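You operate a simulated robot arm through the tools that you are given. There is no shell and no other tool.

You are at the controls of a simulated robot arm. One attempt, no reset.

## Task
Wind 0.75 m of tape on to the reel, then switch to Hold.
Fine: press Zero once before winding, switch to Free, crank till the counter reads 0.75 m.

The check looks at the end state, three seconds after you hand in, the way a careful person would. Anything else that was tipped, shoved, dropped, spilled or broken makes it a failure.

## Robot
A 7-joint arm with a two-finger gripper, fixed in place. Base frame: the origin is on the floor under the middle of its stand, x ahead of it, y to its left, z up; the work surface is at about z = 0.8. Lengths are in m, angles in rad, forces in N, time in s.
With the tool pointing down near the work surface it reaches from about 0.34 to 0.72 m from the base axis. Its first joint turns from -1.152 to 1.152 rad. Payload 2.45 kg.
Tool frame: the origin (TCP) lies between the finger pads and is the grasp point; the fingertips stand 0.026 m ahead of it; z points along the fingers, y is the line along which they close. The gripper opens to 0.096 m; its body begins 0.069 m behind the TCP.
Orientation is told as [roll, pitch, yaw] about the base's x, y, z axes, in that order, counted from this pose: with the fingers straight down and closing along the base's y, the tool's x points along the base's -x, its y along +y and its z along -z.

## Interface
- The arm moves only by the tool servo_tool. Its argument "rows" is a list of rows, each a list of 6 numbers: the shift along the base's x, y, z in m, then the turn, a rotation vector about the base's x, y, z in rad. In form: [[dx, dy, dz, ax, ay, az], ...]. A call has 1 to 20 rows; each row shifts and turns the commanded pose from where the row before left it. "hand" is the finger opening in m, from 0 to 0.096, set as the call begins (left out, the last holds). Each row takes 0.2 s and may step no farther than 0.05 m and 0.15 rad from the row before; otherwise, or with a gripper value out of range, the whole call is refused. Where a pose cannot be reached the arm comes as near as it can. A force on the tool above 40 N (or 10 N above the force at the start of the call, whichever is more), or a blocked arm, ends the call early, and 0.2 s more pass. Each finger travels about 0.05 m/s and halts on what it meets, pressing with about 38 N; the grip force reading is that of the motor and also rises with nothing between the fingers. The clock runs only during rows and for 0.2 s after the last one: add rows that do not move to give the fingers time. The reply holds the time, the measured pose of the TCP, the force on the tool along the base axes, the opening and the grip force, in the units named above and with some noise, with the torque about the TCP (base axes, N m) and any sound that the robot's microphone picked up, and new pictures: "show" is both (left out), scene, wrist or none.
- Cameras (640 x 400 px; columns grow to the right, rows downward): "scene" is fixed at [0.1738, -0.3966, 1.4331]; the picture's right is [0.71, -0.71, 0.00], its down [-0.34, -0.34, -0.88] and it looks along [0.62, 0.62, -0.48] (base axes); focal length 362 px, centre (320, 200). "wrist" rides on the gripper at [0.082, 0.003, -0.098] in the tool frame; the picture's right is [-0.04, 1.00, 0.00], its down [-0.73, -0.03, -0.68] and it looks along [-0.68, -0.03, 0.73] (tool axes); focal length 256 px, centre (320, 200). There is no depth. A picture from a camera that has moved, and an enlarged one, comes with that camera's place and axes in the base frame and with its lens.
- inspect(camera, box): a new picture of the part [left, top, right, bottom] of that camera's present view, enlarged. No time passes.
- job_done(): hands the job in; it is judged then, once.

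Nothing tells you positions but the pictures and the camera data. Unless the task says otherwise, let go and move clear before handing in.

The tools are called after ">>>" as a command line: name --pt "numbers of a row" for each row, then --argument value for the rest, lists and objects as JSON in quotes. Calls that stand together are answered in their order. servo_tool: Moves the arm, as the interface text tells. Its arguments: {"type":"object","properties":{"rows":{"type":"array","items":{"type":"array","items":{"type":"number"}}},"hand":{"type":"number"},"show":{"type":"string","enum":["both","scene","wrist","none"]}},"required":["rows"]} The other tools are called the same way: inspect (camera, box) takes an enlarged picture of a part of a camera's view; job_done () hands the job in.

At the start:

```text
time_s: 0.0
ee_pos: [0.438, 0.0621, 1.1351]
ee_rot: [-0.001, 0.0, 0.001]
contact_force: [0.1, -0.8, 0.0]
torque: [0.0, -0.01, -0.01]
finger_gap: 0.0958
finger_force: 0.0
```

scene: 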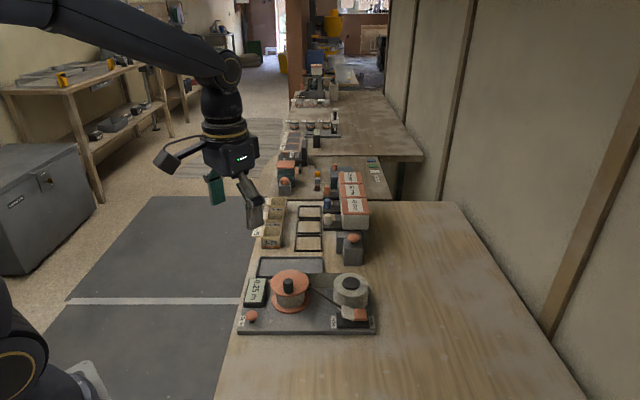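
wrist: 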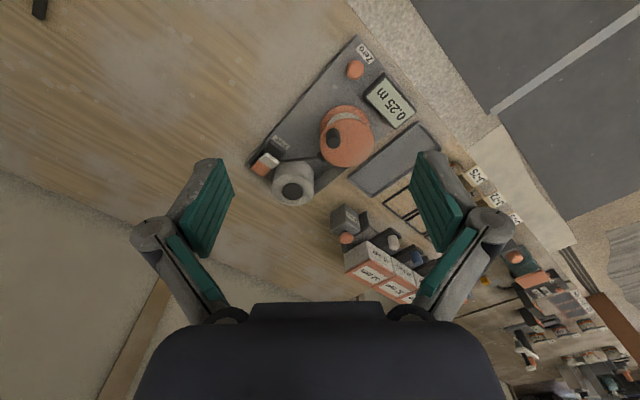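

I see a winder board with a counter display (0.25 m), an orange reel with a dark knob, a gray supply roll, an orange Zero button and an orange-tipped lever. I'll enlarge both views first to find the details.

>>> inspect --camera "scene" --box '[220, 240, 400, 350]'

>>> inspect --camera "wrist" --box '[230, 30, 450, 220]'

```text
3.56 times, centred on (310, 295) of scene
camera zoom: at [0.1738, -0.3966, 1.4331], right [0.71, -0.71, 0.0], down [-0.34, -0.34, -0.88], along [0.62, 0.62, -0.48], focal length 1289 px, centre (356, -138)
```

zoom: 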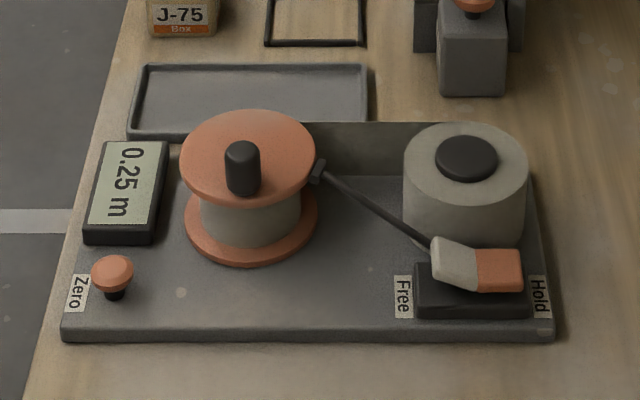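

```text
2.11 times, centred on (340, 125) of wrist
camera zoom: at [0.3556, 0.0643, 1.2342], right [0.04, 1.0, 0.0], down [0.73, -0.03, 0.68], along [0.68, -0.03, -0.73], focal length 539 px, centre (278, 358)
```

zoom: 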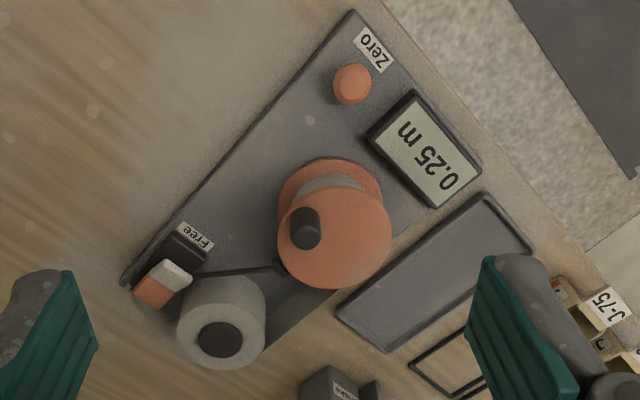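

The board lies about x 0.45–0.65 with the reel near (0.57, 0.10). I'll take closer looks at the reel knob and the lever before moving.

>>> inspect --camera "wrist" --box '[310, 90, 390, 140]'

>>> inspect --camera "wrist" --box '[240, 130, 340, 215]'

>>> inspect --camera "scene" --box '[265, 262, 325, 320]'

>>> inspect --camera "scene" --box '[320, 265, 385, 340]'

>>> inspect --camera "scene" --box '[240, 170, 400, 270]'

```text
8.00 times, centred on (350, 115) of wrist
camera zoom: at [0.3556, 0.0643, 1.2342], right [0.04, 1.0, 0.0], down [0.73, -0.03, 0.68], along [0.68, -0.03, -0.73], focal length 2048 px, centre (80, 880)
```

zoom: 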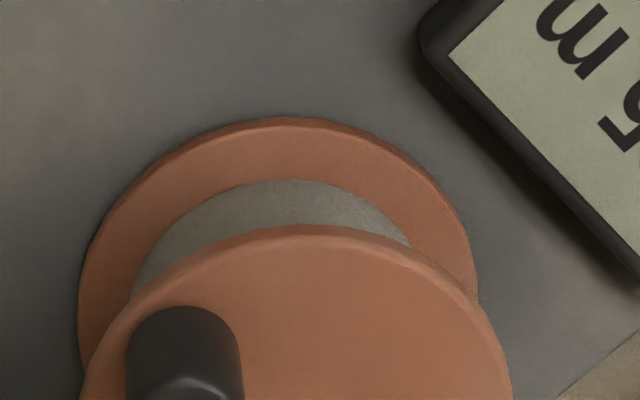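

```text
4.71 times, centred on (290, 172) of wrist
camera zoom: at [0.3556, 0.0643, 1.2342], right [0.04, 1.0, 0.0], down [0.73, -0.03, 0.68], along [0.68, -0.03, -0.73], focal length 1205 px, centre (461, 329)
```

zoom: 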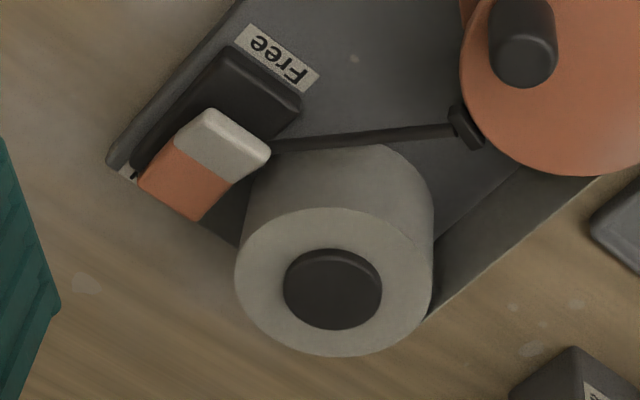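

```text
6.90 times, centred on (295, 291) of scene
camera zoom: at [0.1738, -0.3966, 1.4331], right [0.71, -0.71, 0.0], down [-0.34, -0.34, -0.88], along [0.62, 0.62, -0.48], focal length 2500 px, centre (492, -428)
```

zoom: 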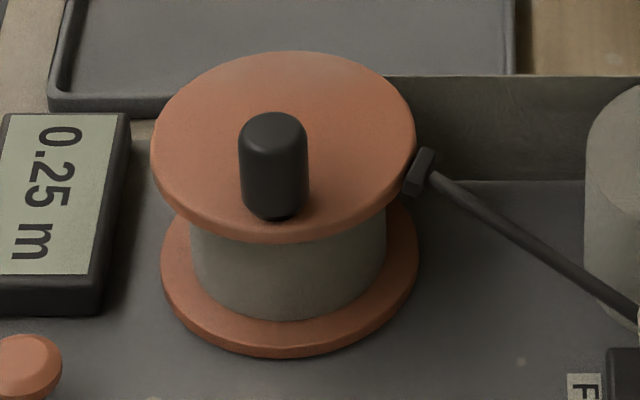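

```text
5.33 times, centred on (352, 302) of scene
camera zoom: at [0.1738, -0.3966, 1.4331], right [0.71, -0.71, 0.0], down [-0.34, -0.34, -0.88], along [0.62, 0.62, -0.48], focal length 1933 px, centre (147, -347)
```

zoom: 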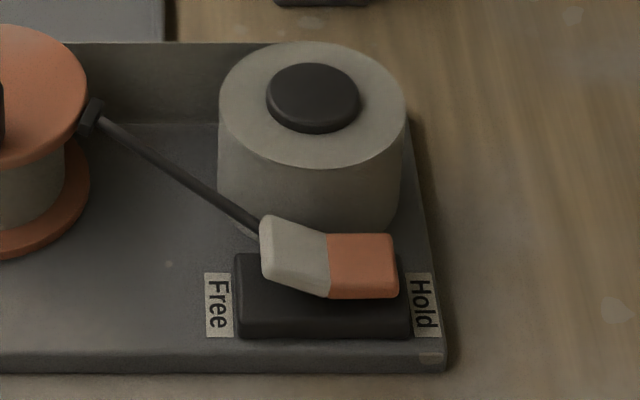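

```text
4.00 times, centred on (320, 220) of scene
camera zoom: at [0.1738, -0.3966, 1.4331], right [0.71, -0.71, 0.0], down [-0.34, -0.34, -0.88], along [0.62, 0.62, -0.48], focal length 1450 px, centre (320, 120)
```

zoom: 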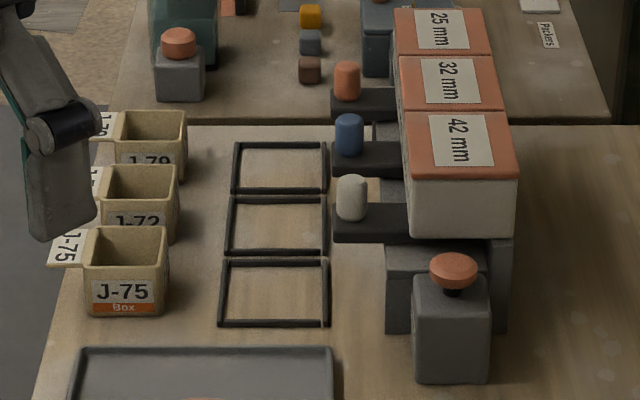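

The tape band runs along the far side of both spools, so winding onto the reel should be counter-clockwise seen from above. I place the Zero button at about (0.470, 0.110, 0.835), the knob at (0.547, 0.074) and the reel centre near (0.570, 0.097). Next I close the fingers and go above Zero.

>>> servo_tool --pt "0.008 0.012 -0.04 0 0 0" --pt "0.008 0.012 -0.04 0 0 0" --pt "0.008 0.012 -0.04 0 0 0" --pt "0.008 0.011 -0.04 0 0 0" --pt "0 0 0 0 0 0" --pt "0 0 0 0 0 0" --hand 0.0

```text
time_s: 1.4
ee_pos: [0.4675, 0.1063, 0.9765]
ee_rot: [0.0, 0.0, -0.001]
contact_force: [-0.3, 0.1, -0.4]
torque: [0.0, 0.03, 0.02]
finger_gap: 0.0
finger_force: 28.8
camera wrist: at [0.3864, 0.1099, 1.0745], right [0.04, 1.0, 0.0], down [0.73, -0.03, 0.68], along [0.68, -0.03, -0.73], focal length 256 px, centre (320, 200)
```

scene: 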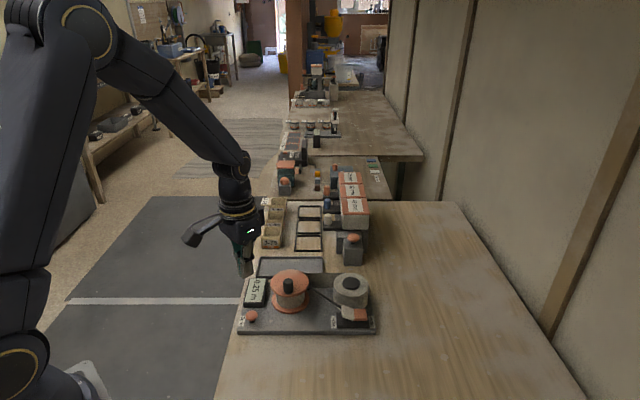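
wrist: 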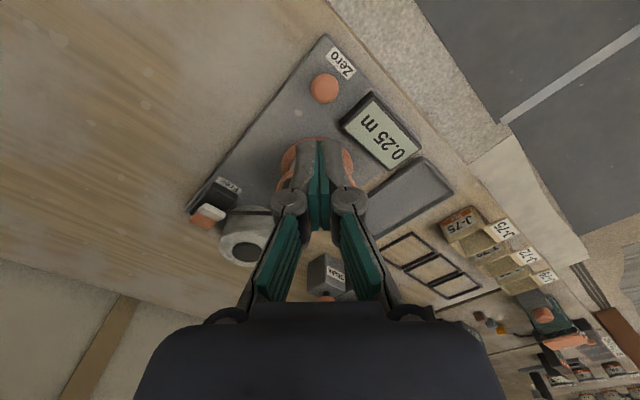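

The button is confirmed at about (0.4715, 0.1096), top z 0.835. I'll check the closed fingertip shape and its clearance before pressing.

>>> inspect --camera "wrist" --box '[240, 60, 440, 240]'

>>> inspect --camera "scene" --box '[180, 180, 400, 345]'

>>> inspect --camera "wrist" --box '[170, 160, 290, 270]'

```text
2.22 times, centred on (340, 150) of wrist
camera zoom: at [0.3864, 0.1099, 1.0745], right [0.04, 1.0, 0.0], down [0.73, -0.03, 0.68], along [0.68, -0.03, -0.73], focal length 569 px, centre (276, 311)
```

zoom: 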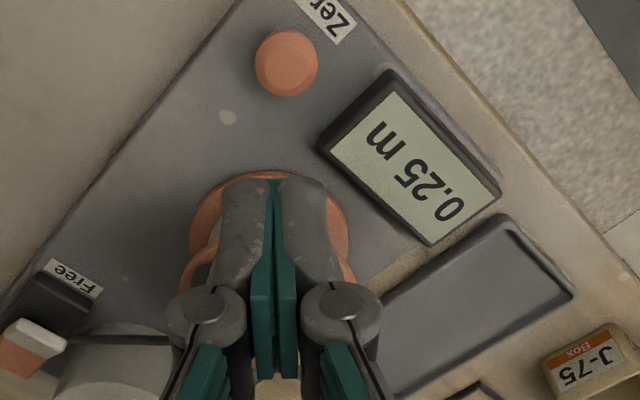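

```text
2.42 times, centred on (290, 262) of scene
camera zoom: at [0.1738, -0.3966, 1.4331], right [0.71, -0.71, 0.0], down [-0.34, -0.34, -0.88], along [0.62, 0.62, -0.48], focal length 879 px, centre (393, 48)
```

zoom: 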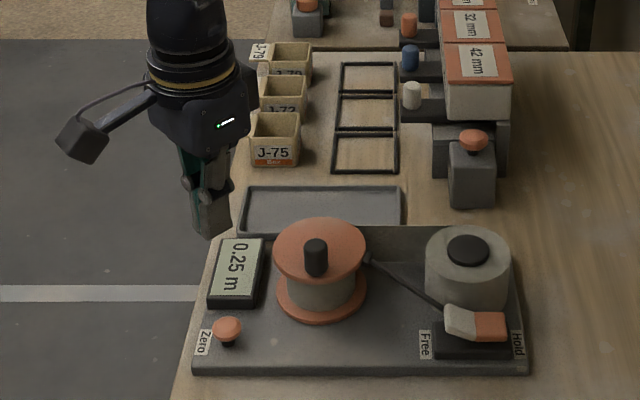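

```text
3.64 times, centred on (230, 215) of wrist
camera zoom: at [0.3864, 0.1099, 1.0745], right [0.04, 1.0, 0.0], down [0.73, -0.03, 0.68], along [0.68, -0.03, -0.73], focal length 931 px, centre (647, 146)
```

zoom: 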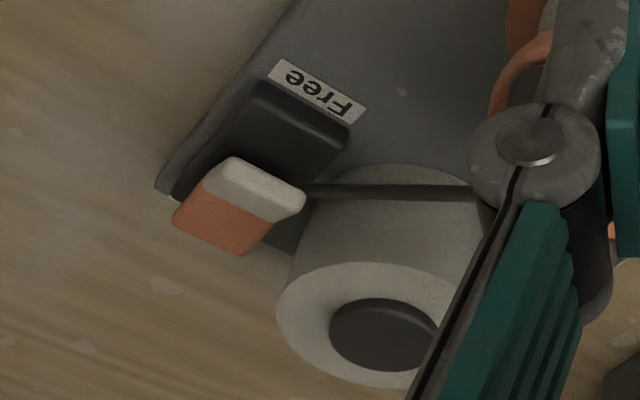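

The closed tips are about 0.028 m wide along y, so there is room beside the display. I'll lower to just above the Zero button.

>>> servo_tool --pt "0.003 0.002 -0.035 0 0 0" --pt "0 0 -0.035 0 0 0" --pt "0 0 -0.03 0 0 0" --pt "0 0 0 0 0 0"

```text
time_s: 2.4
ee_pos: [0.4723, 0.1097, 0.8754]
ee_rot: [0.001, 0.001, 0.0]
contact_force: [0.6, 0.1, -0.3]
torque: [0.01, -0.02, 0.0]
finger_gap: 0.0
finger_force: 28.1
camera wrist: at [0.3905, 0.1128, 0.9739], right [0.04, 1.0, 0.0], down [0.73, -0.03, 0.68], along [0.68, -0.03, -0.73], focal length 256 px, centre (320, 200)
```

scene: 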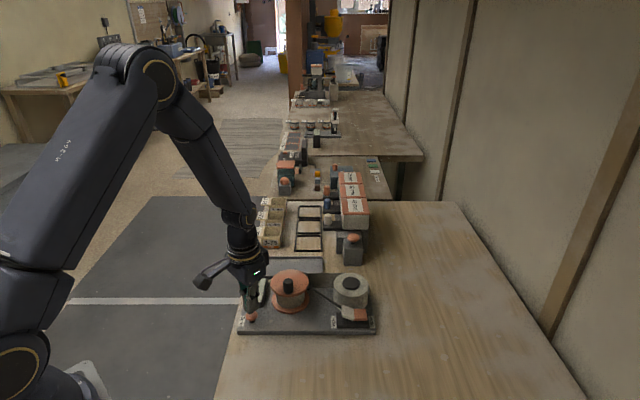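
wrist: 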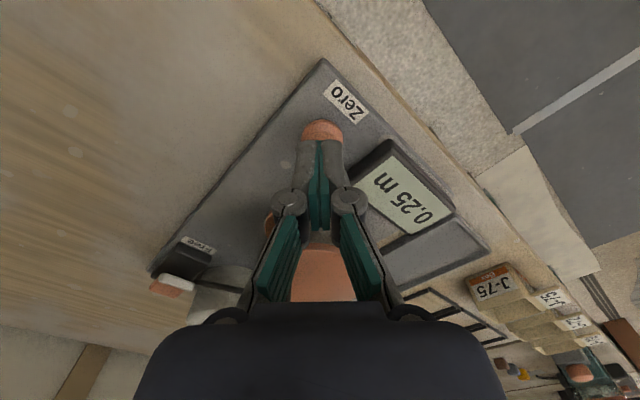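

The tips look to be just above the button. I'll check the gap in an enlarged scene view.

>>> inspect --camera "scene" --box '[220, 250, 320, 335]'

>>> inspect --camera "wrist" --box '[270, 70, 470, 220]'

```text
4.71 times, centred on (270, 292) of scene
camera zoom: at [0.1738, -0.3966, 1.4331], right [0.71, -0.71, 0.0], down [-0.34, -0.34, -0.88], along [0.62, 0.62, -0.48], focal length 1706 px, centre (555, -235)
```

zoom: 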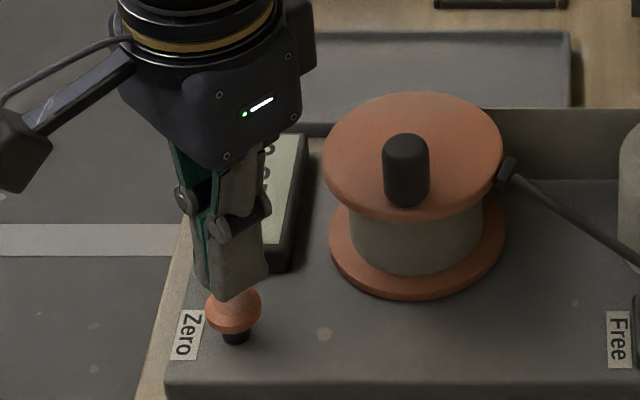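

```text
2.67 times, centred on (370, 145) of wrist
camera zoom: at [0.3905, 0.1128, 0.9739], right [0.04, 1.0, 0.0], down [0.73, -0.03, 0.68], along [0.68, -0.03, -0.73], focal length 683 px, centre (187, 347)
```

zoom: 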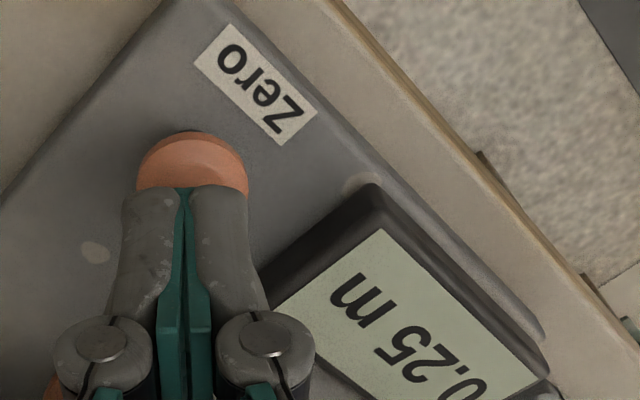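

The fingers are centred on the button, with clearance to the display and reel. I'll lower gently until I feel contact.

>>> servo_tool --pt "0 0 -0.004 0 0 0" --pt "0 0 -0.004 0 0 0" --pt "0 0 -0.004 0 0 0" --pt "0 0 -0.002 0 0 0" --show "none"

```text
time_s: 3.4
ee_pos: [0.4716, 0.1095, 0.861]
ee_rot: [0.0, 0.0, -0.001]
contact_force: [-0.1, 0.4, 0.8]
torque: [0.01, -0.02, 0.01]
finger_gap: 0.006
finger_force: 28.3
```

There may be faint contact now. I'll continue down in 1.5 mm steps.

>>> servo_tool --pt "0 0 -0.0015 0 0 0" --pt "0 0 -0.0015 0 0 0" --pt "0 0 -0.0015 0 0 0" --show "wrist"

```text
time_s: 4.2
ee_pos: [0.4727, 0.1101, 0.8561]
ee_rot: [0.0, 0.0, 0.0]
contact_force: [-1.7, -0.5, 2.7]
torque: [-0.02, 0.01, -0.01]
finger_gap: 0.0059
finger_force: 28.8
camera wrist: at [0.3906, 0.1135, 0.9557], right [0.04, 1.0, 0.0], down [0.73, -0.03, 0.68], along [0.68, -0.03, -0.73], focal length 256 px, centre (320, 200)
```

wrist: 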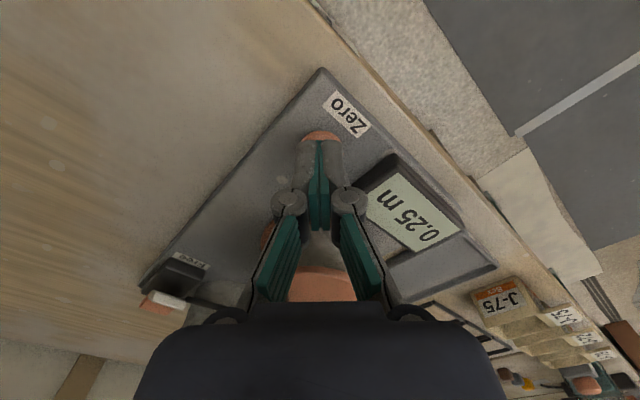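

There's light contact at 2.7 N and the display still shows 0.25. I'll keep pressing.

>>> servo_tool --pt "0 0 -0.0015 0 0 0" --pt "0 0 -0.0015 0 0 0" --show "wrist"

```text
time_s: 4.8
ee_pos: [0.4726, 0.1107, 0.8528]
ee_rot: [0.0, -0.001, 0.001]
contact_force: [-0.9, 0.2, 4.6]
torque: [-0.01, 0.04, 0.02]
finger_gap: 0.0062
finger_force: 28.8
heard: click
camera wrist: at [0.3907, 0.1135, 0.9524], right [0.04, 1.0, 0.0], down [0.73, -0.03, 0.68], along [0.68, -0.03, -0.73], focal length 256 px, centre (320, 200)
```

wrist: 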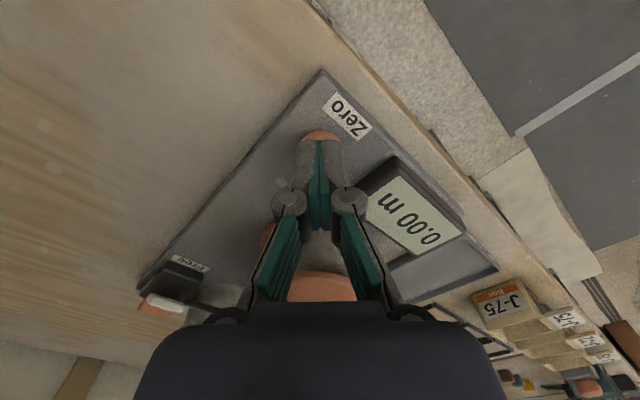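

It clicked and the counter reads 0.00 m. I'll lift straight up, then move toward the switch for a closer look.

>>> servo_tool --pt "0 0 0.02 0 0 0" --pt "0 0 0.04 0 0 0" --pt "0 0 0.045 0 0 0" --pt "0 0 0.045 0 0 0" --pt "0.015 -0.03 0 0 0 0" --pt "0.015 -0.035 0 0 0 0" --pt "0.015 -0.035 0 0 0 0" --pt "0.015 -0.035 0 0 0 0" --pt "0.02 -0.02 0 0 0 0" --pt "0 0 0 0 0 0"

```text
time_s: 7.0
ee_pos: [0.5518, -0.0462, 1.0044]
ee_rot: [-0.001, -0.002, 0.0]
contact_force: [-0.8, 0.0, -0.3]
torque: [0.03, 0.01, 0.03]
finger_gap: 0.0
finger_force: 28.6
camera wrist: at [0.4699, -0.044, 1.1025], right [0.04, 1.0, 0.0], down [0.73, -0.03, 0.68], along [0.68, -0.03, -0.73], focal length 256 px, centre (320, 200)
```

scene: 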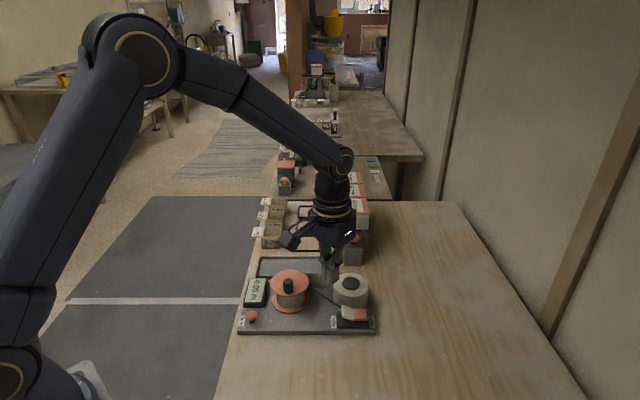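
wrist: 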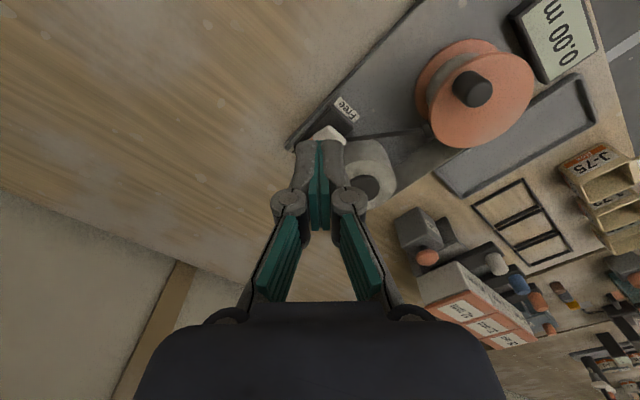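

The fingertips partly hide the switch. I'll enlarge it.

>>> inspect --camera "wrist" --box '[270, 80, 430, 220]'

>>> inspect --camera "wrist" --box '[400, 20, 560, 160]'

```text
2.86 times, centred on (350, 150) of wrist
camera zoom: at [0.4699, -0.044, 1.1025], right [0.04, 1.0, 0.0], down [0.73, -0.03, 0.68], along [0.68, -0.03, -0.73], focal length 731 px, centre (234, 343)
```

zoom: 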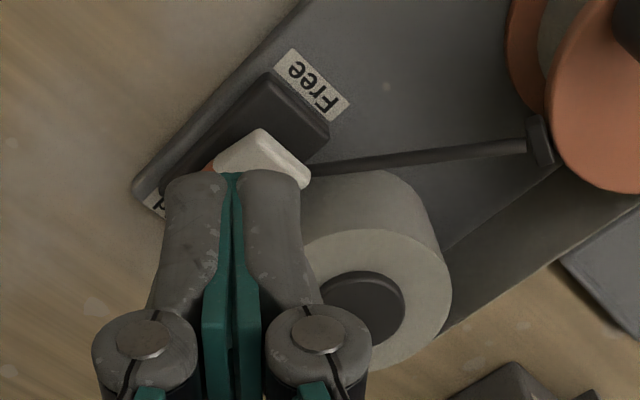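

```text
2.86 times, centred on (480, 90) of wrist
camera zoom: at [0.4699, -0.044, 1.1025], right [0.04, 1.0, 0.0], down [0.73, -0.03, 0.68], along [0.68, -0.03, -0.73], focal length 731 px, centre (-137, 514)
```

zoom: 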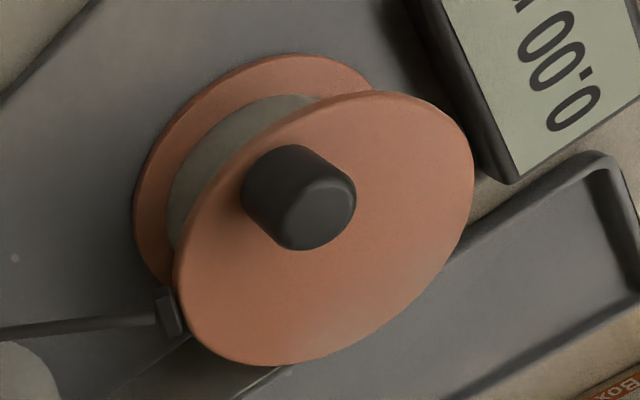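

The switch is a rocker with its orange Hold side down and its white Free end raised to about z 0.852. I plan to press the white half at about (0.608, −0.0395), staying clear of the supply roll and the brake rod behind it. First I'll hover above it.

>>> servo_tool --pt "0.028 0.0035 0 0 0 0" --pt "0.028 0.0035 0 0 0 0" --pt "0 0 -0.03 0 0 0" --pt "0 0 -0.03 0 0 0" --pt "0 0 -0.03 0 0 0" --pt "0 0 -0.017 0 0 0" --pt "0 0 0 0 0 0"

>>> inspect --camera "scene" --box '[300, 240, 400, 335]'

>>> inspect --camera "wrist" --box '[240, 80, 440, 220]'

```text
time_s: 8.6
ee_pos: [0.6106, -0.0397, 0.895]
ee_rot: [-0.002, -0.001, -0.001]
contact_force: [0.2, 1.0, -0.4]
torque: [0.02, -0.02, -0.02]
finger_gap: 0.0002
finger_force: 28.9
camera wrist: at [0.5284, -0.0363, 0.9941], right [0.04, 1.0, 0.0], down [0.73, -0.03, 0.68], along [0.68, -0.03, -0.73], focal length 256 px, centre (320, 200)
```

scene: 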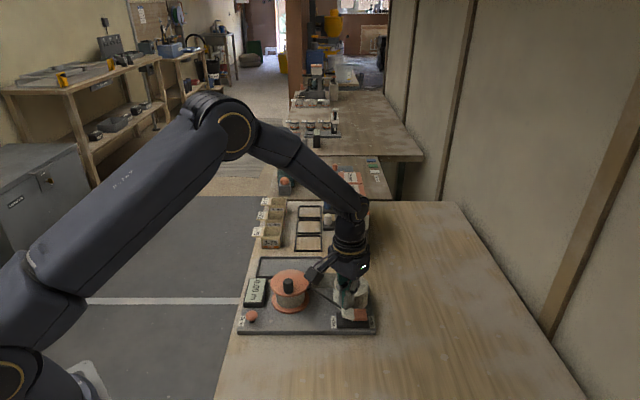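
wrist: 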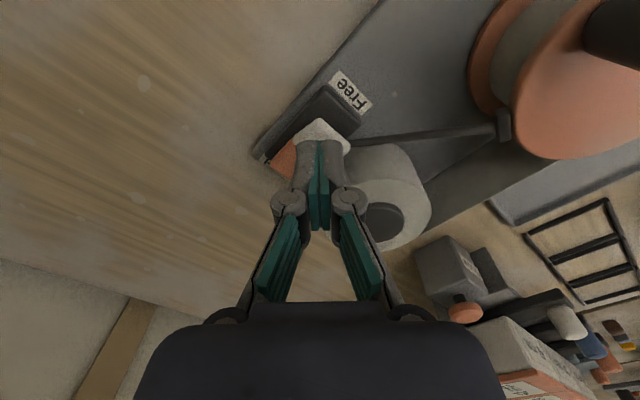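

```text
4.21 times, centred on (350, 288) of scene
camera zoom: at [0.1738, -0.3966, 1.4331], right [0.71, -0.71, 0.0], down [-0.34, -0.34, -0.88], along [0.62, 0.62, -0.48], focal length 1526 px, centre (194, -168)
```

zoom: 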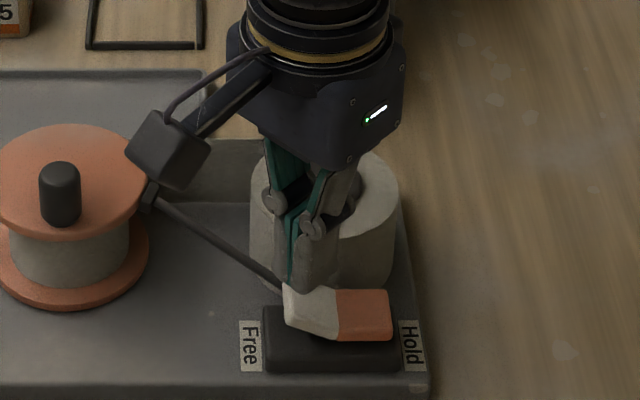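

```text
2.86 times, centred on (340, 150) of wrist
camera zoom: at [0.5284, -0.0363, 0.9941], right [0.04, 1.0, 0.0], down [0.73, -0.03, 0.68], along [0.68, -0.03, -0.73], focal length 731 px, centre (263, 343)
```

zoom: 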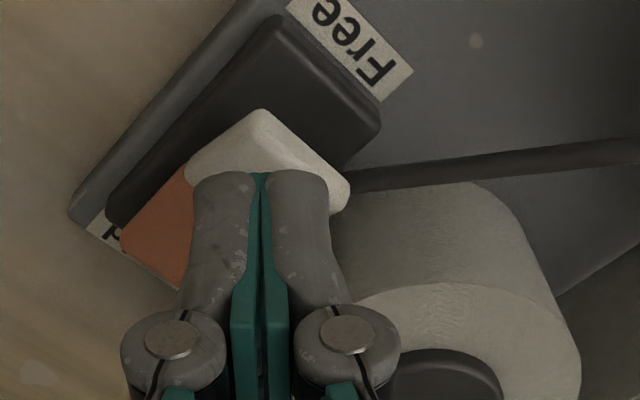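

The tips are above the white half. I'll shift 2.5 mm back and lower toward contact.

>>> servo_tool --pt "-0.0025 0 -0.004 0 0 0" --pt "0 0 -0.005 0 0 0" --pt "0 0 -0.005 0 0 0" --pt "0 0 -0.003 0 0 0" --show "none"

>>> inspect --camera "scene" --box '[300, 240, 400, 335]'

>>> inspect --camera "wrist" --box '[240, 80, 440, 220]'

```text
time_s: 9.6
ee_pos: [0.6078, -0.0383, 0.8785]
ee_rot: [-0.001, 0.001, -0.001]
contact_force: [-0.2, 0.3, -0.2]
torque: [-0.02, -0.01, 0.0]
finger_gap: 0.0
finger_force: 28.1
```

```text
4.21 times, centred on (350, 288) of scene
camera zoom: at [0.1738, -0.3966, 1.4331], right [0.71, -0.71, 0.0], down [-0.34, -0.34, -0.88], along [0.62, 0.62, -0.48], focal length 1526 px, centre (194, -168)
```

zoom: 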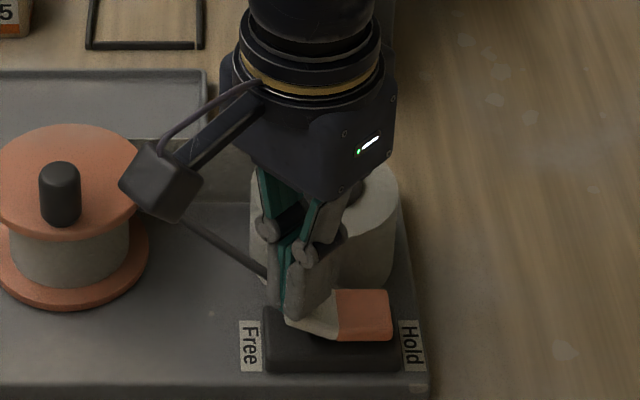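

```text
2.86 times, centred on (340, 150) of wrist
camera zoom: at [0.5251, -0.0353, 0.9779], right [0.04, 1.0, 0.0], down [0.73, -0.03, 0.68], along [0.68, -0.03, -0.73], focal length 731 px, centre (263, 343)
```

zoom: 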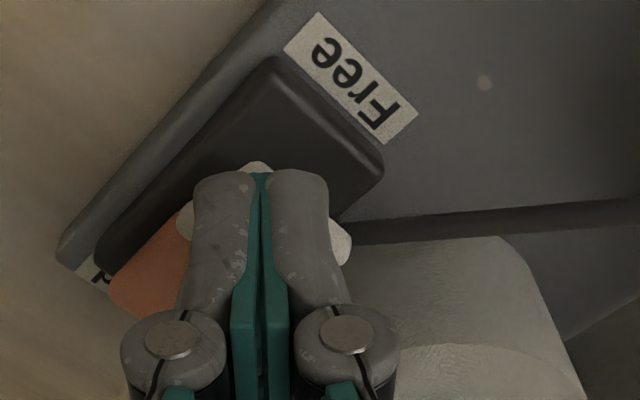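

The tips are right over the white half. I'll press down in small steps.

>>> servo_tool --pt "0 0 -0.002 0 0 0" --pt "0 0 -0.002 0 0 0" --pt "0 0 -0.002 0 0 0" --show "none"

```text
time_s: 10.4
ee_pos: [0.606, -0.0374, 0.873]
ee_rot: [-0.001, -0.002, 0.002]
contact_force: [-0.3, 0.3, 0.4]
torque: [-0.03, 0.0, -0.04]
finger_gap: 0.0001
finger_force: 28.7
```

>>> servo_tool --pt "0 0 -0.002 0 0 0" --pt "0 0 -0.002 0 0 0" --show "wrist"

>>> inspect --camera "scene" --box '[300, 240, 400, 335]'

```text
time_s: 11.0
ee_pos: [0.6062, -0.0364, 0.8697]
ee_rot: [0.001, 0.0, -0.001]
contact_force: [0.5, 0.4, -0.6]
torque: [0.02, 0.0, -0.01]
finger_gap: 0.0
finger_force: 28.4
camera wrist: at [0.5242, -0.0345, 0.9679], right [0.04, 1.0, 0.0], down [0.73, -0.03, 0.68], along [0.68, -0.03, -0.73], focal length 256 px, centre (320, 200)
```

wrist: 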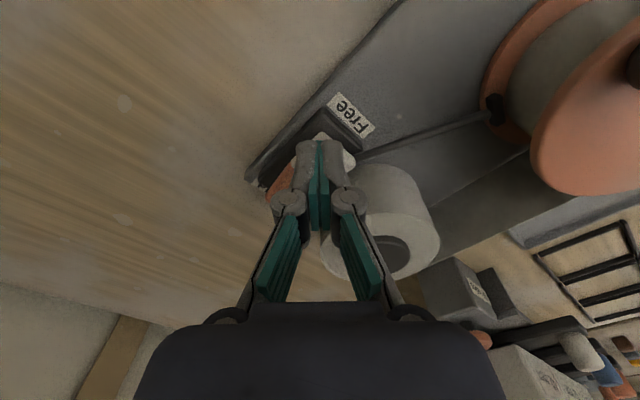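

```text
4.21 times, centred on (350, 288) of scene
camera zoom: at [0.1738, -0.3966, 1.4331], right [0.71, -0.71, 0.0], down [-0.34, -0.34, -0.88], along [0.62, 0.62, -0.48], focal length 1526 px, centre (194, -168)
```

zoom: 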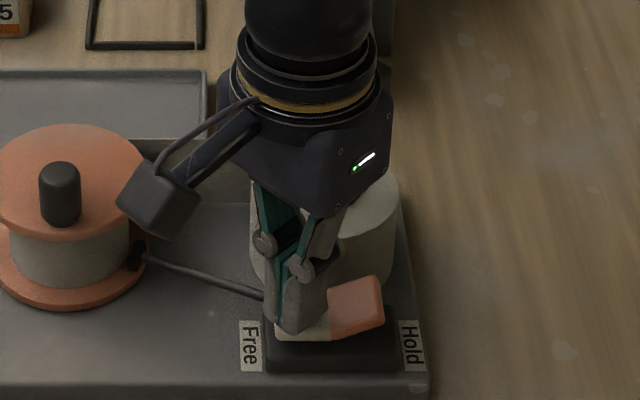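

The rocker has flipped: the orange side is up, the white is level, and the brake pad has dropped away from the reel rim. I'll lift clear and confirm it stays in Free.

>>> servo_tool --pt "0 0 0.015 0 0 0" --pt "0 0 0.03 0 0 0" --pt "0 0 0.04 0 0 0" --pt "0 0 0.04 0 0 0" --pt "-0.03 0.01 0 0 0 0" --pt "-0.035 0.03 0 0 0 0" --pt "0 0.03 0 0 0 0" --pt "0 0.03 0 0 0 0" --pt "0 0 0 0 0 0"

>>> inspect --camera "scene" --box '[220, 240, 400, 350]'

>>> inspect --camera "wrist" --box '[200, 20, 440, 220]'

```text
time_s: 13.0
ee_pos: [0.5422, 0.0617, 0.9938]
ee_rot: [0.0, -0.001, 0.001]
contact_force: [-0.1, -0.3, 0.1]
torque: [0.01, 0.01, 0.01]
finger_gap: 0.0
finger_force: 28.4
camera wrist: at [0.4592, 0.0655, 1.0918], right [0.04, 1.0, 0.0], down [0.73, -0.03, 0.68], along [0.68, -0.03, -0.73], focal length 256 px, centre (320, 200)
```

scene: 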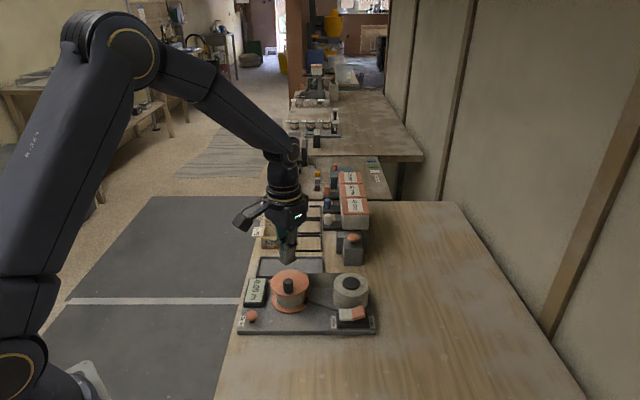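
wrist: 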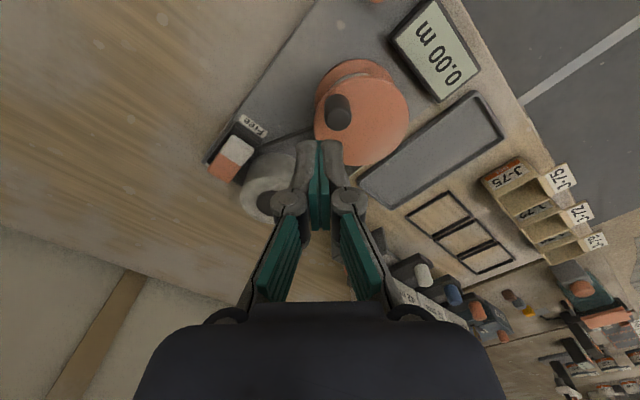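

```text
3.56 times, centred on (310, 295) of scene
camera zoom: at [0.1738, -0.3966, 1.4331], right [0.71, -0.71, 0.0], down [-0.34, -0.34, -0.88], along [0.62, 0.62, -0.48], focal length 1289 px, centre (356, -138)
```

zoom: 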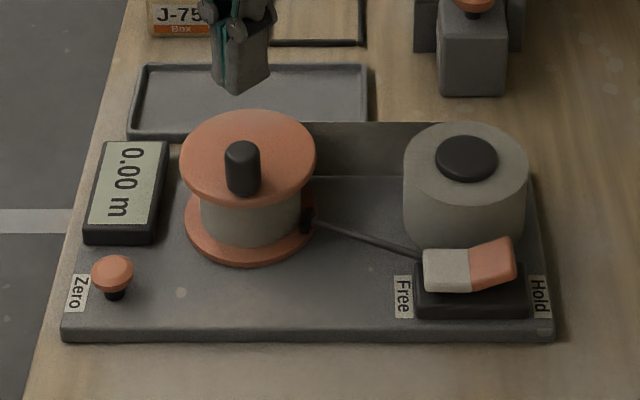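

```text
2.00 times, centred on (320, 120) of wrist
camera zoom: at [0.4592, 0.0655, 1.0918], right [0.04, 1.0, 0.0], down [0.73, -0.03, 0.68], along [0.68, -0.03, -0.73], focal length 512 px, centre (320, 360)
```

zoom: 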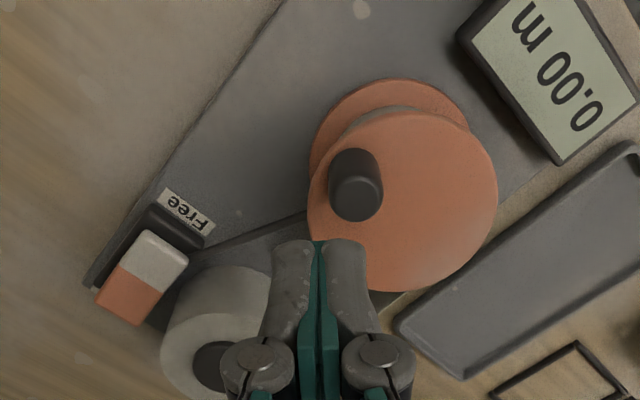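

Free holds and the brake is off. I place the knob at about (0.547, 0.075) with its top at z 0.909, and the reel centre near (0.569, 0.097), giving a crank radius of about 0.031 m. I'll open the fingers and come down around the knob.

>>> servo_tool --pt "0.005 0.0133 0 0 0 0" --pt "0 0 0 0 0 0" --pt "0 0 0 0 0 0" --pt "0 0 -0.02 0 0 0" --pt "0 0 0 0 0 0" --hand 0.056

>>> inspect --camera "scene" --box '[250, 230, 350, 310]'

>>> inspect --camera "wrist" --box '[220, 40, 460, 220]'

```text
time_s: 14.2
ee_pos: [0.5463, 0.0764, 0.9759]
ee_rot: [-0.001, 0.001, 0.0]
contact_force: [0.7, -0.3, -0.3]
torque: [-0.02, 0.0, 0.0]
finger_gap: 0.056
finger_force: 0.1
camera wrist: at [0.4647, 0.079, 1.0737], right [0.04, 1.0, 0.0], down [0.73, -0.03, 0.68], along [0.68, -0.03, -0.73], focal length 256 px, centre (320, 200)
```

scene: 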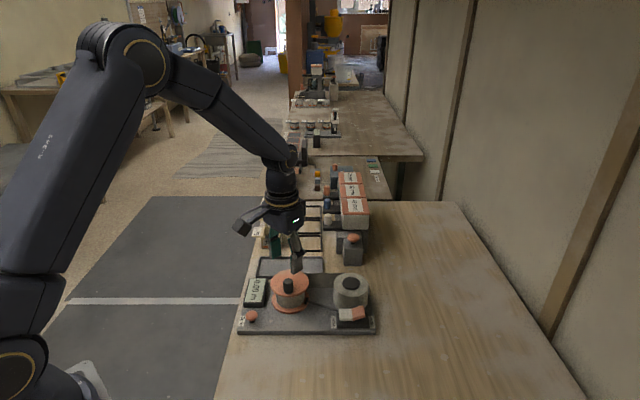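
wrist: 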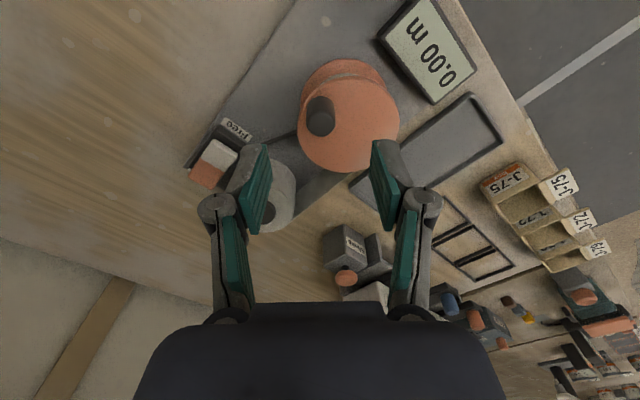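

```text
5.00 times, centred on (300, 270) of scene
camera zoom: at [0.1738, -0.3966, 1.4331], right [0.71, -0.71, 0.0], down [-0.34, -0.34, -0.88], along [0.62, 0.62, -0.48], focal length 1812 px, centre (420, -150)
```

zoom: 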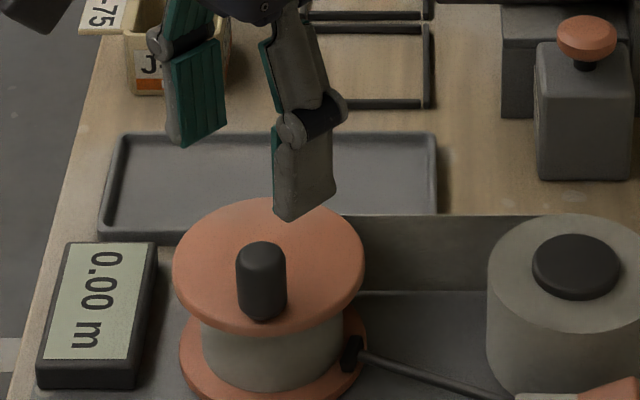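

```text
2.22 times, centred on (340, 130) of wrist
camera zoom: at [0.4647, 0.079, 1.0737], right [0.04, 1.0, 0.0], down [0.73, -0.03, 0.68], along [0.68, -0.03, -0.73], focal length 569 px, centre (276, 356)
```

zoom: 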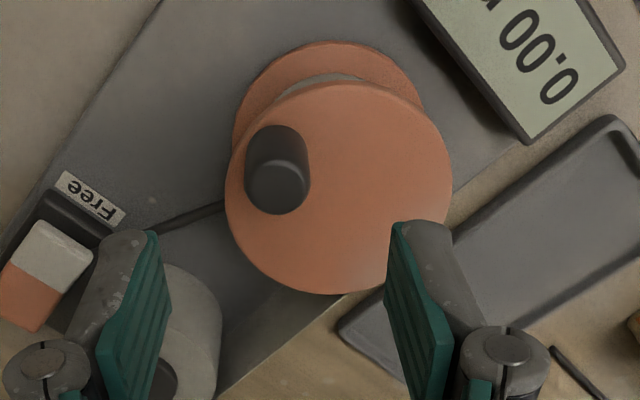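

The fingers straddle the knob in y. I'll lower so the tips sit 8 mm above the flange, then close on the knob.

>>> servo_tool --pt "0.001 0 -0.025 0 0 0" --pt "0 0 -0.025 0 0 0" --pt "0 0 -0.014 0 0 0" --pt "0 0 0 0 0 0"

>>> inspect --camera "scene" --box '[250, 230, 350, 310]'

>>> inspect --camera "wrist" --box '[220, 40, 460, 220]'

```text
time_s: 15.2
ee_pos: [0.5462, 0.076, 0.91]
ee_rot: [0.0, 0.001, -0.001]
contact_force: [0.0, -0.1, 0.5]
torque: [0.01, 0.01, 0.01]
finger_gap: 0.0559
finger_force: 0.1
camera wrist: at [0.4653, 0.0786, 1.0091], right [0.04, 1.0, 0.0], down [0.73, -0.03, 0.68], along [0.68, -0.03, -0.73], focal length 256 px, centre (320, 200)
```

scene: 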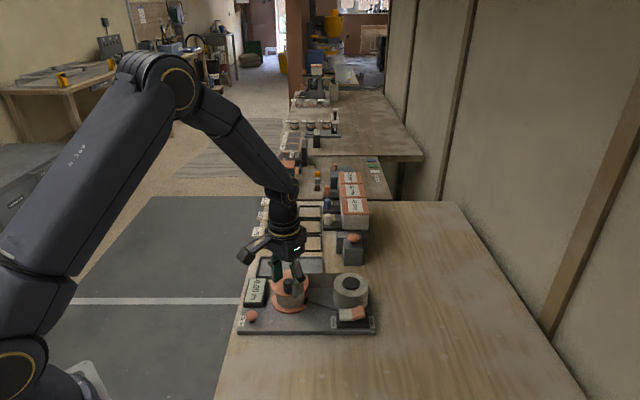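
wrist: 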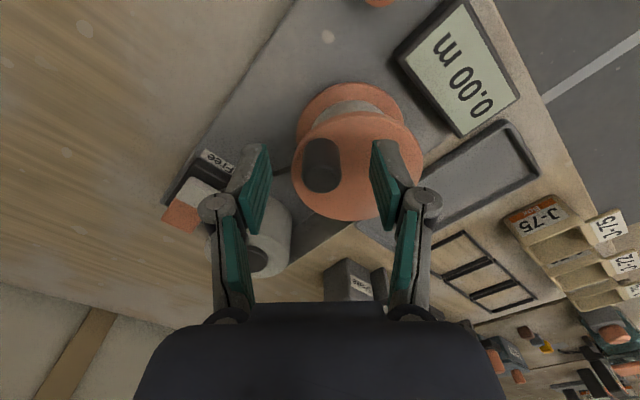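

```text
5.00 times, centred on (300, 270) of scene
camera zoom: at [0.1738, -0.3966, 1.4331], right [0.71, -0.71, 0.0], down [-0.34, -0.34, -0.88], along [0.62, 0.62, -0.48], focal length 1812 px, centre (420, -150)
```

zoom: 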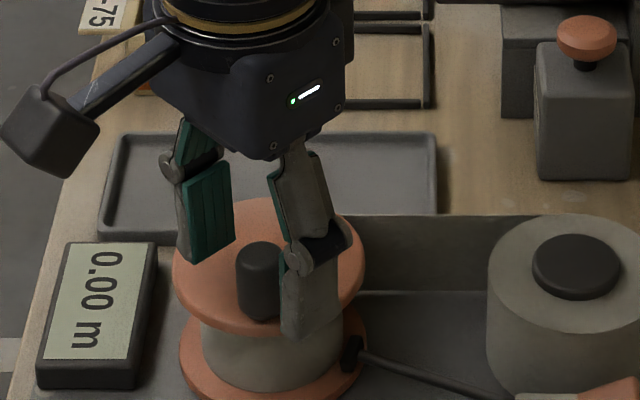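

```text
2.22 times, centred on (340, 130) of wrist
camera zoom: at [0.4653, 0.0786, 1.0091], right [0.04, 1.0, 0.0], down [0.73, -0.03, 0.68], along [0.68, -0.03, -0.73], focal length 569 px, centre (276, 356)
```

zoom: 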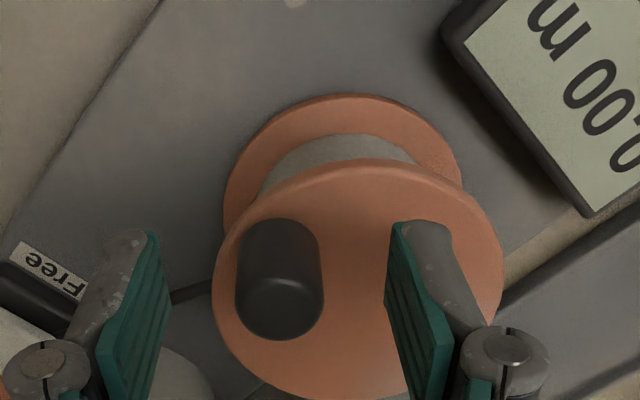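

The knob sits between the pads, offset by about 2 mm. I'll centre and close on it.

>>> servo_tool --pt "0.0015 -0.0012 0 0 0 0" --pt "0 0 0 0 0 0" --pt "0 0 0 0 0 0" --pt "0 0 0 0 0 0" --hand 0.0

>>> inspect --camera "wrist" --box '[220, 40, 460, 220]'

```text
time_s: 16.2
ee_pos: [0.5494, 0.0739, 0.9104]
ee_rot: [0.0, 0.001, 0.0]
contact_force: [1.0, 1.1, -1.2]
torque: [0.04, 0.02, -0.04]
finger_gap: 0.0211
finger_force: 45.0
camera wrist: at [0.4675, 0.0777, 1.0098], right [0.04, 1.0, 0.0], down [0.73, -0.03, 0.68], along [0.68, -0.03, -0.73], focal length 256 px, centre (320, 200)
```

scene: 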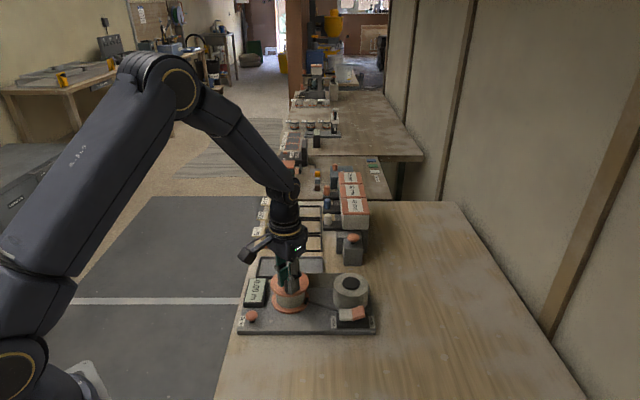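
wrist: 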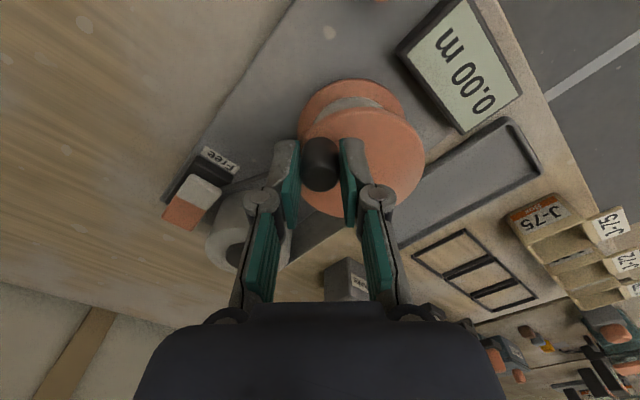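

```text
2.22 times, centred on (340, 130) of wrist
camera zoom: at [0.4675, 0.0777, 1.0098], right [0.04, 1.0, 0.0], down [0.73, -0.03, 0.68], along [0.68, -0.03, -0.73], focal length 569 px, centre (276, 356)
```

zoom: 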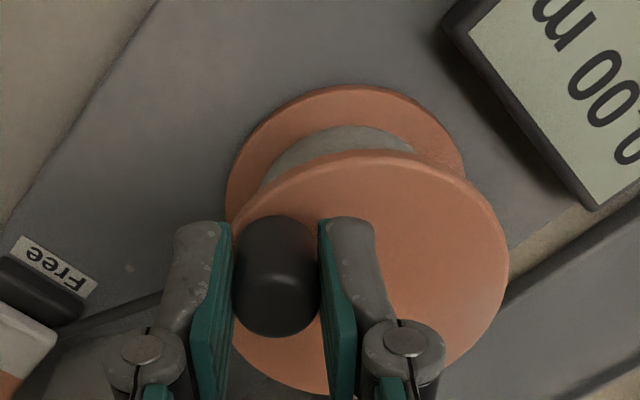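

I have the knob gripped at 0.021 m with low forces. I'll crank a small test arc of about 30° counter-clockwise and watch the counter and forces.

>>> servo_tool --pt "0.00436 -0.00321 0 0 0 0" --pt "0.00484 -0.00238 0 0 0 0" --pt "0.00519 -0.00152 0 0 0 0" --show "wrist"

>>> inspect --camera "scene" --box '[220, 240, 400, 350]'

```text
time_s: 17.0
ee_pos: [0.5638, 0.0679, 0.9107]
ee_rot: [-0.001, 0.002, -0.001]
contact_force: [-0.2, 0.9, -7.0]
torque: [-0.05, -0.56, 0.01]
finger_gap: 0.0211
finger_force: 44.5
camera wrist: at [0.4818, 0.0707, 1.0099], right [0.04, 1.0, 0.0], down [0.73, -0.03, 0.68], along [0.68, -0.03, -0.73], focal length 256 px, centre (320, 200)
```

wrist: 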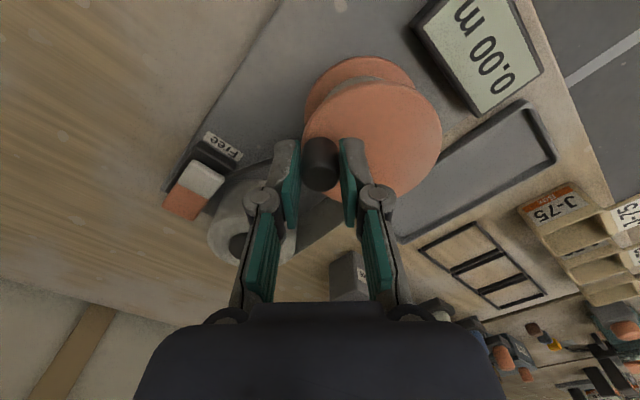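

```text
3.56 times, centred on (310, 295) of scene
camera zoom: at [0.1739, -0.3966, 1.4331], right [0.71, -0.71, 0.0], down [-0.34, -0.34, -0.88], along [0.62, 0.62, -0.48], focal length 1289 px, centre (356, -138)
```

zoom: 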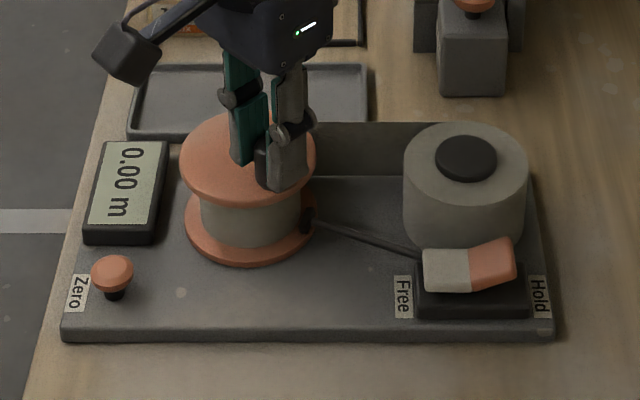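

The knob followed the arc, but the counter still shows 0.00 and there's a −7 N reading in z. I'll hold still for a moment and re-read.

>>> servo_tool --pt "0 0 0 0 0 0" --pt "0 0 0 0 0 0" --show "none"

>>> inspect --camera "wrist" --box '[220, 20, 540, 220]'

>>> inspect --camera "scene" --box '[255, 240, 335, 320]'

```text
time_s: 17.6
ee_pos: [0.5644, 0.0672, 0.9111]
ee_rot: [-0.001, 0.002, 0.001]
contact_force: [0.9, 0.4, -10.0]
torque: [0.0, -0.03, -0.01]
finger_gap: 0.0215
finger_force: 44.8
```

```text
2.00 times, centred on (380, 120) of wrist
camera zoom: at [0.4818, 0.0708, 1.0099], right [0.04, 1.0, 0.0], down [0.73, -0.03, 0.68], along [0.68, -0.03, -0.74], focal length 512 px, centre (200, 360)
```

zoom: 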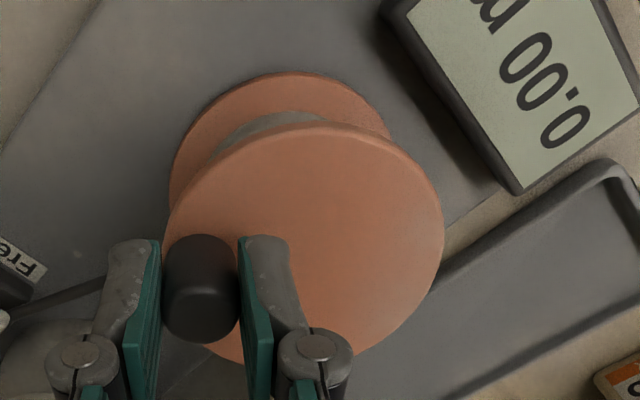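

```text
5.00 times, centred on (295, 280) of scene
camera zoom: at [0.174, -0.3966, 1.4331], right [0.71, -0.71, 0.0], down [-0.34, -0.34, -0.88], along [0.62, 0.62, -0.48], focal length 1812 px, centre (445, -200)
```

zoom: 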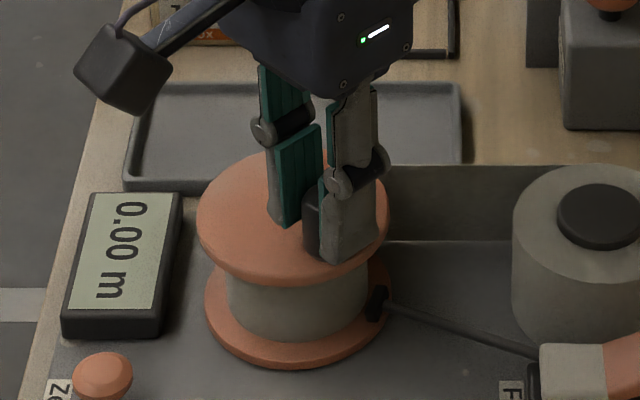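

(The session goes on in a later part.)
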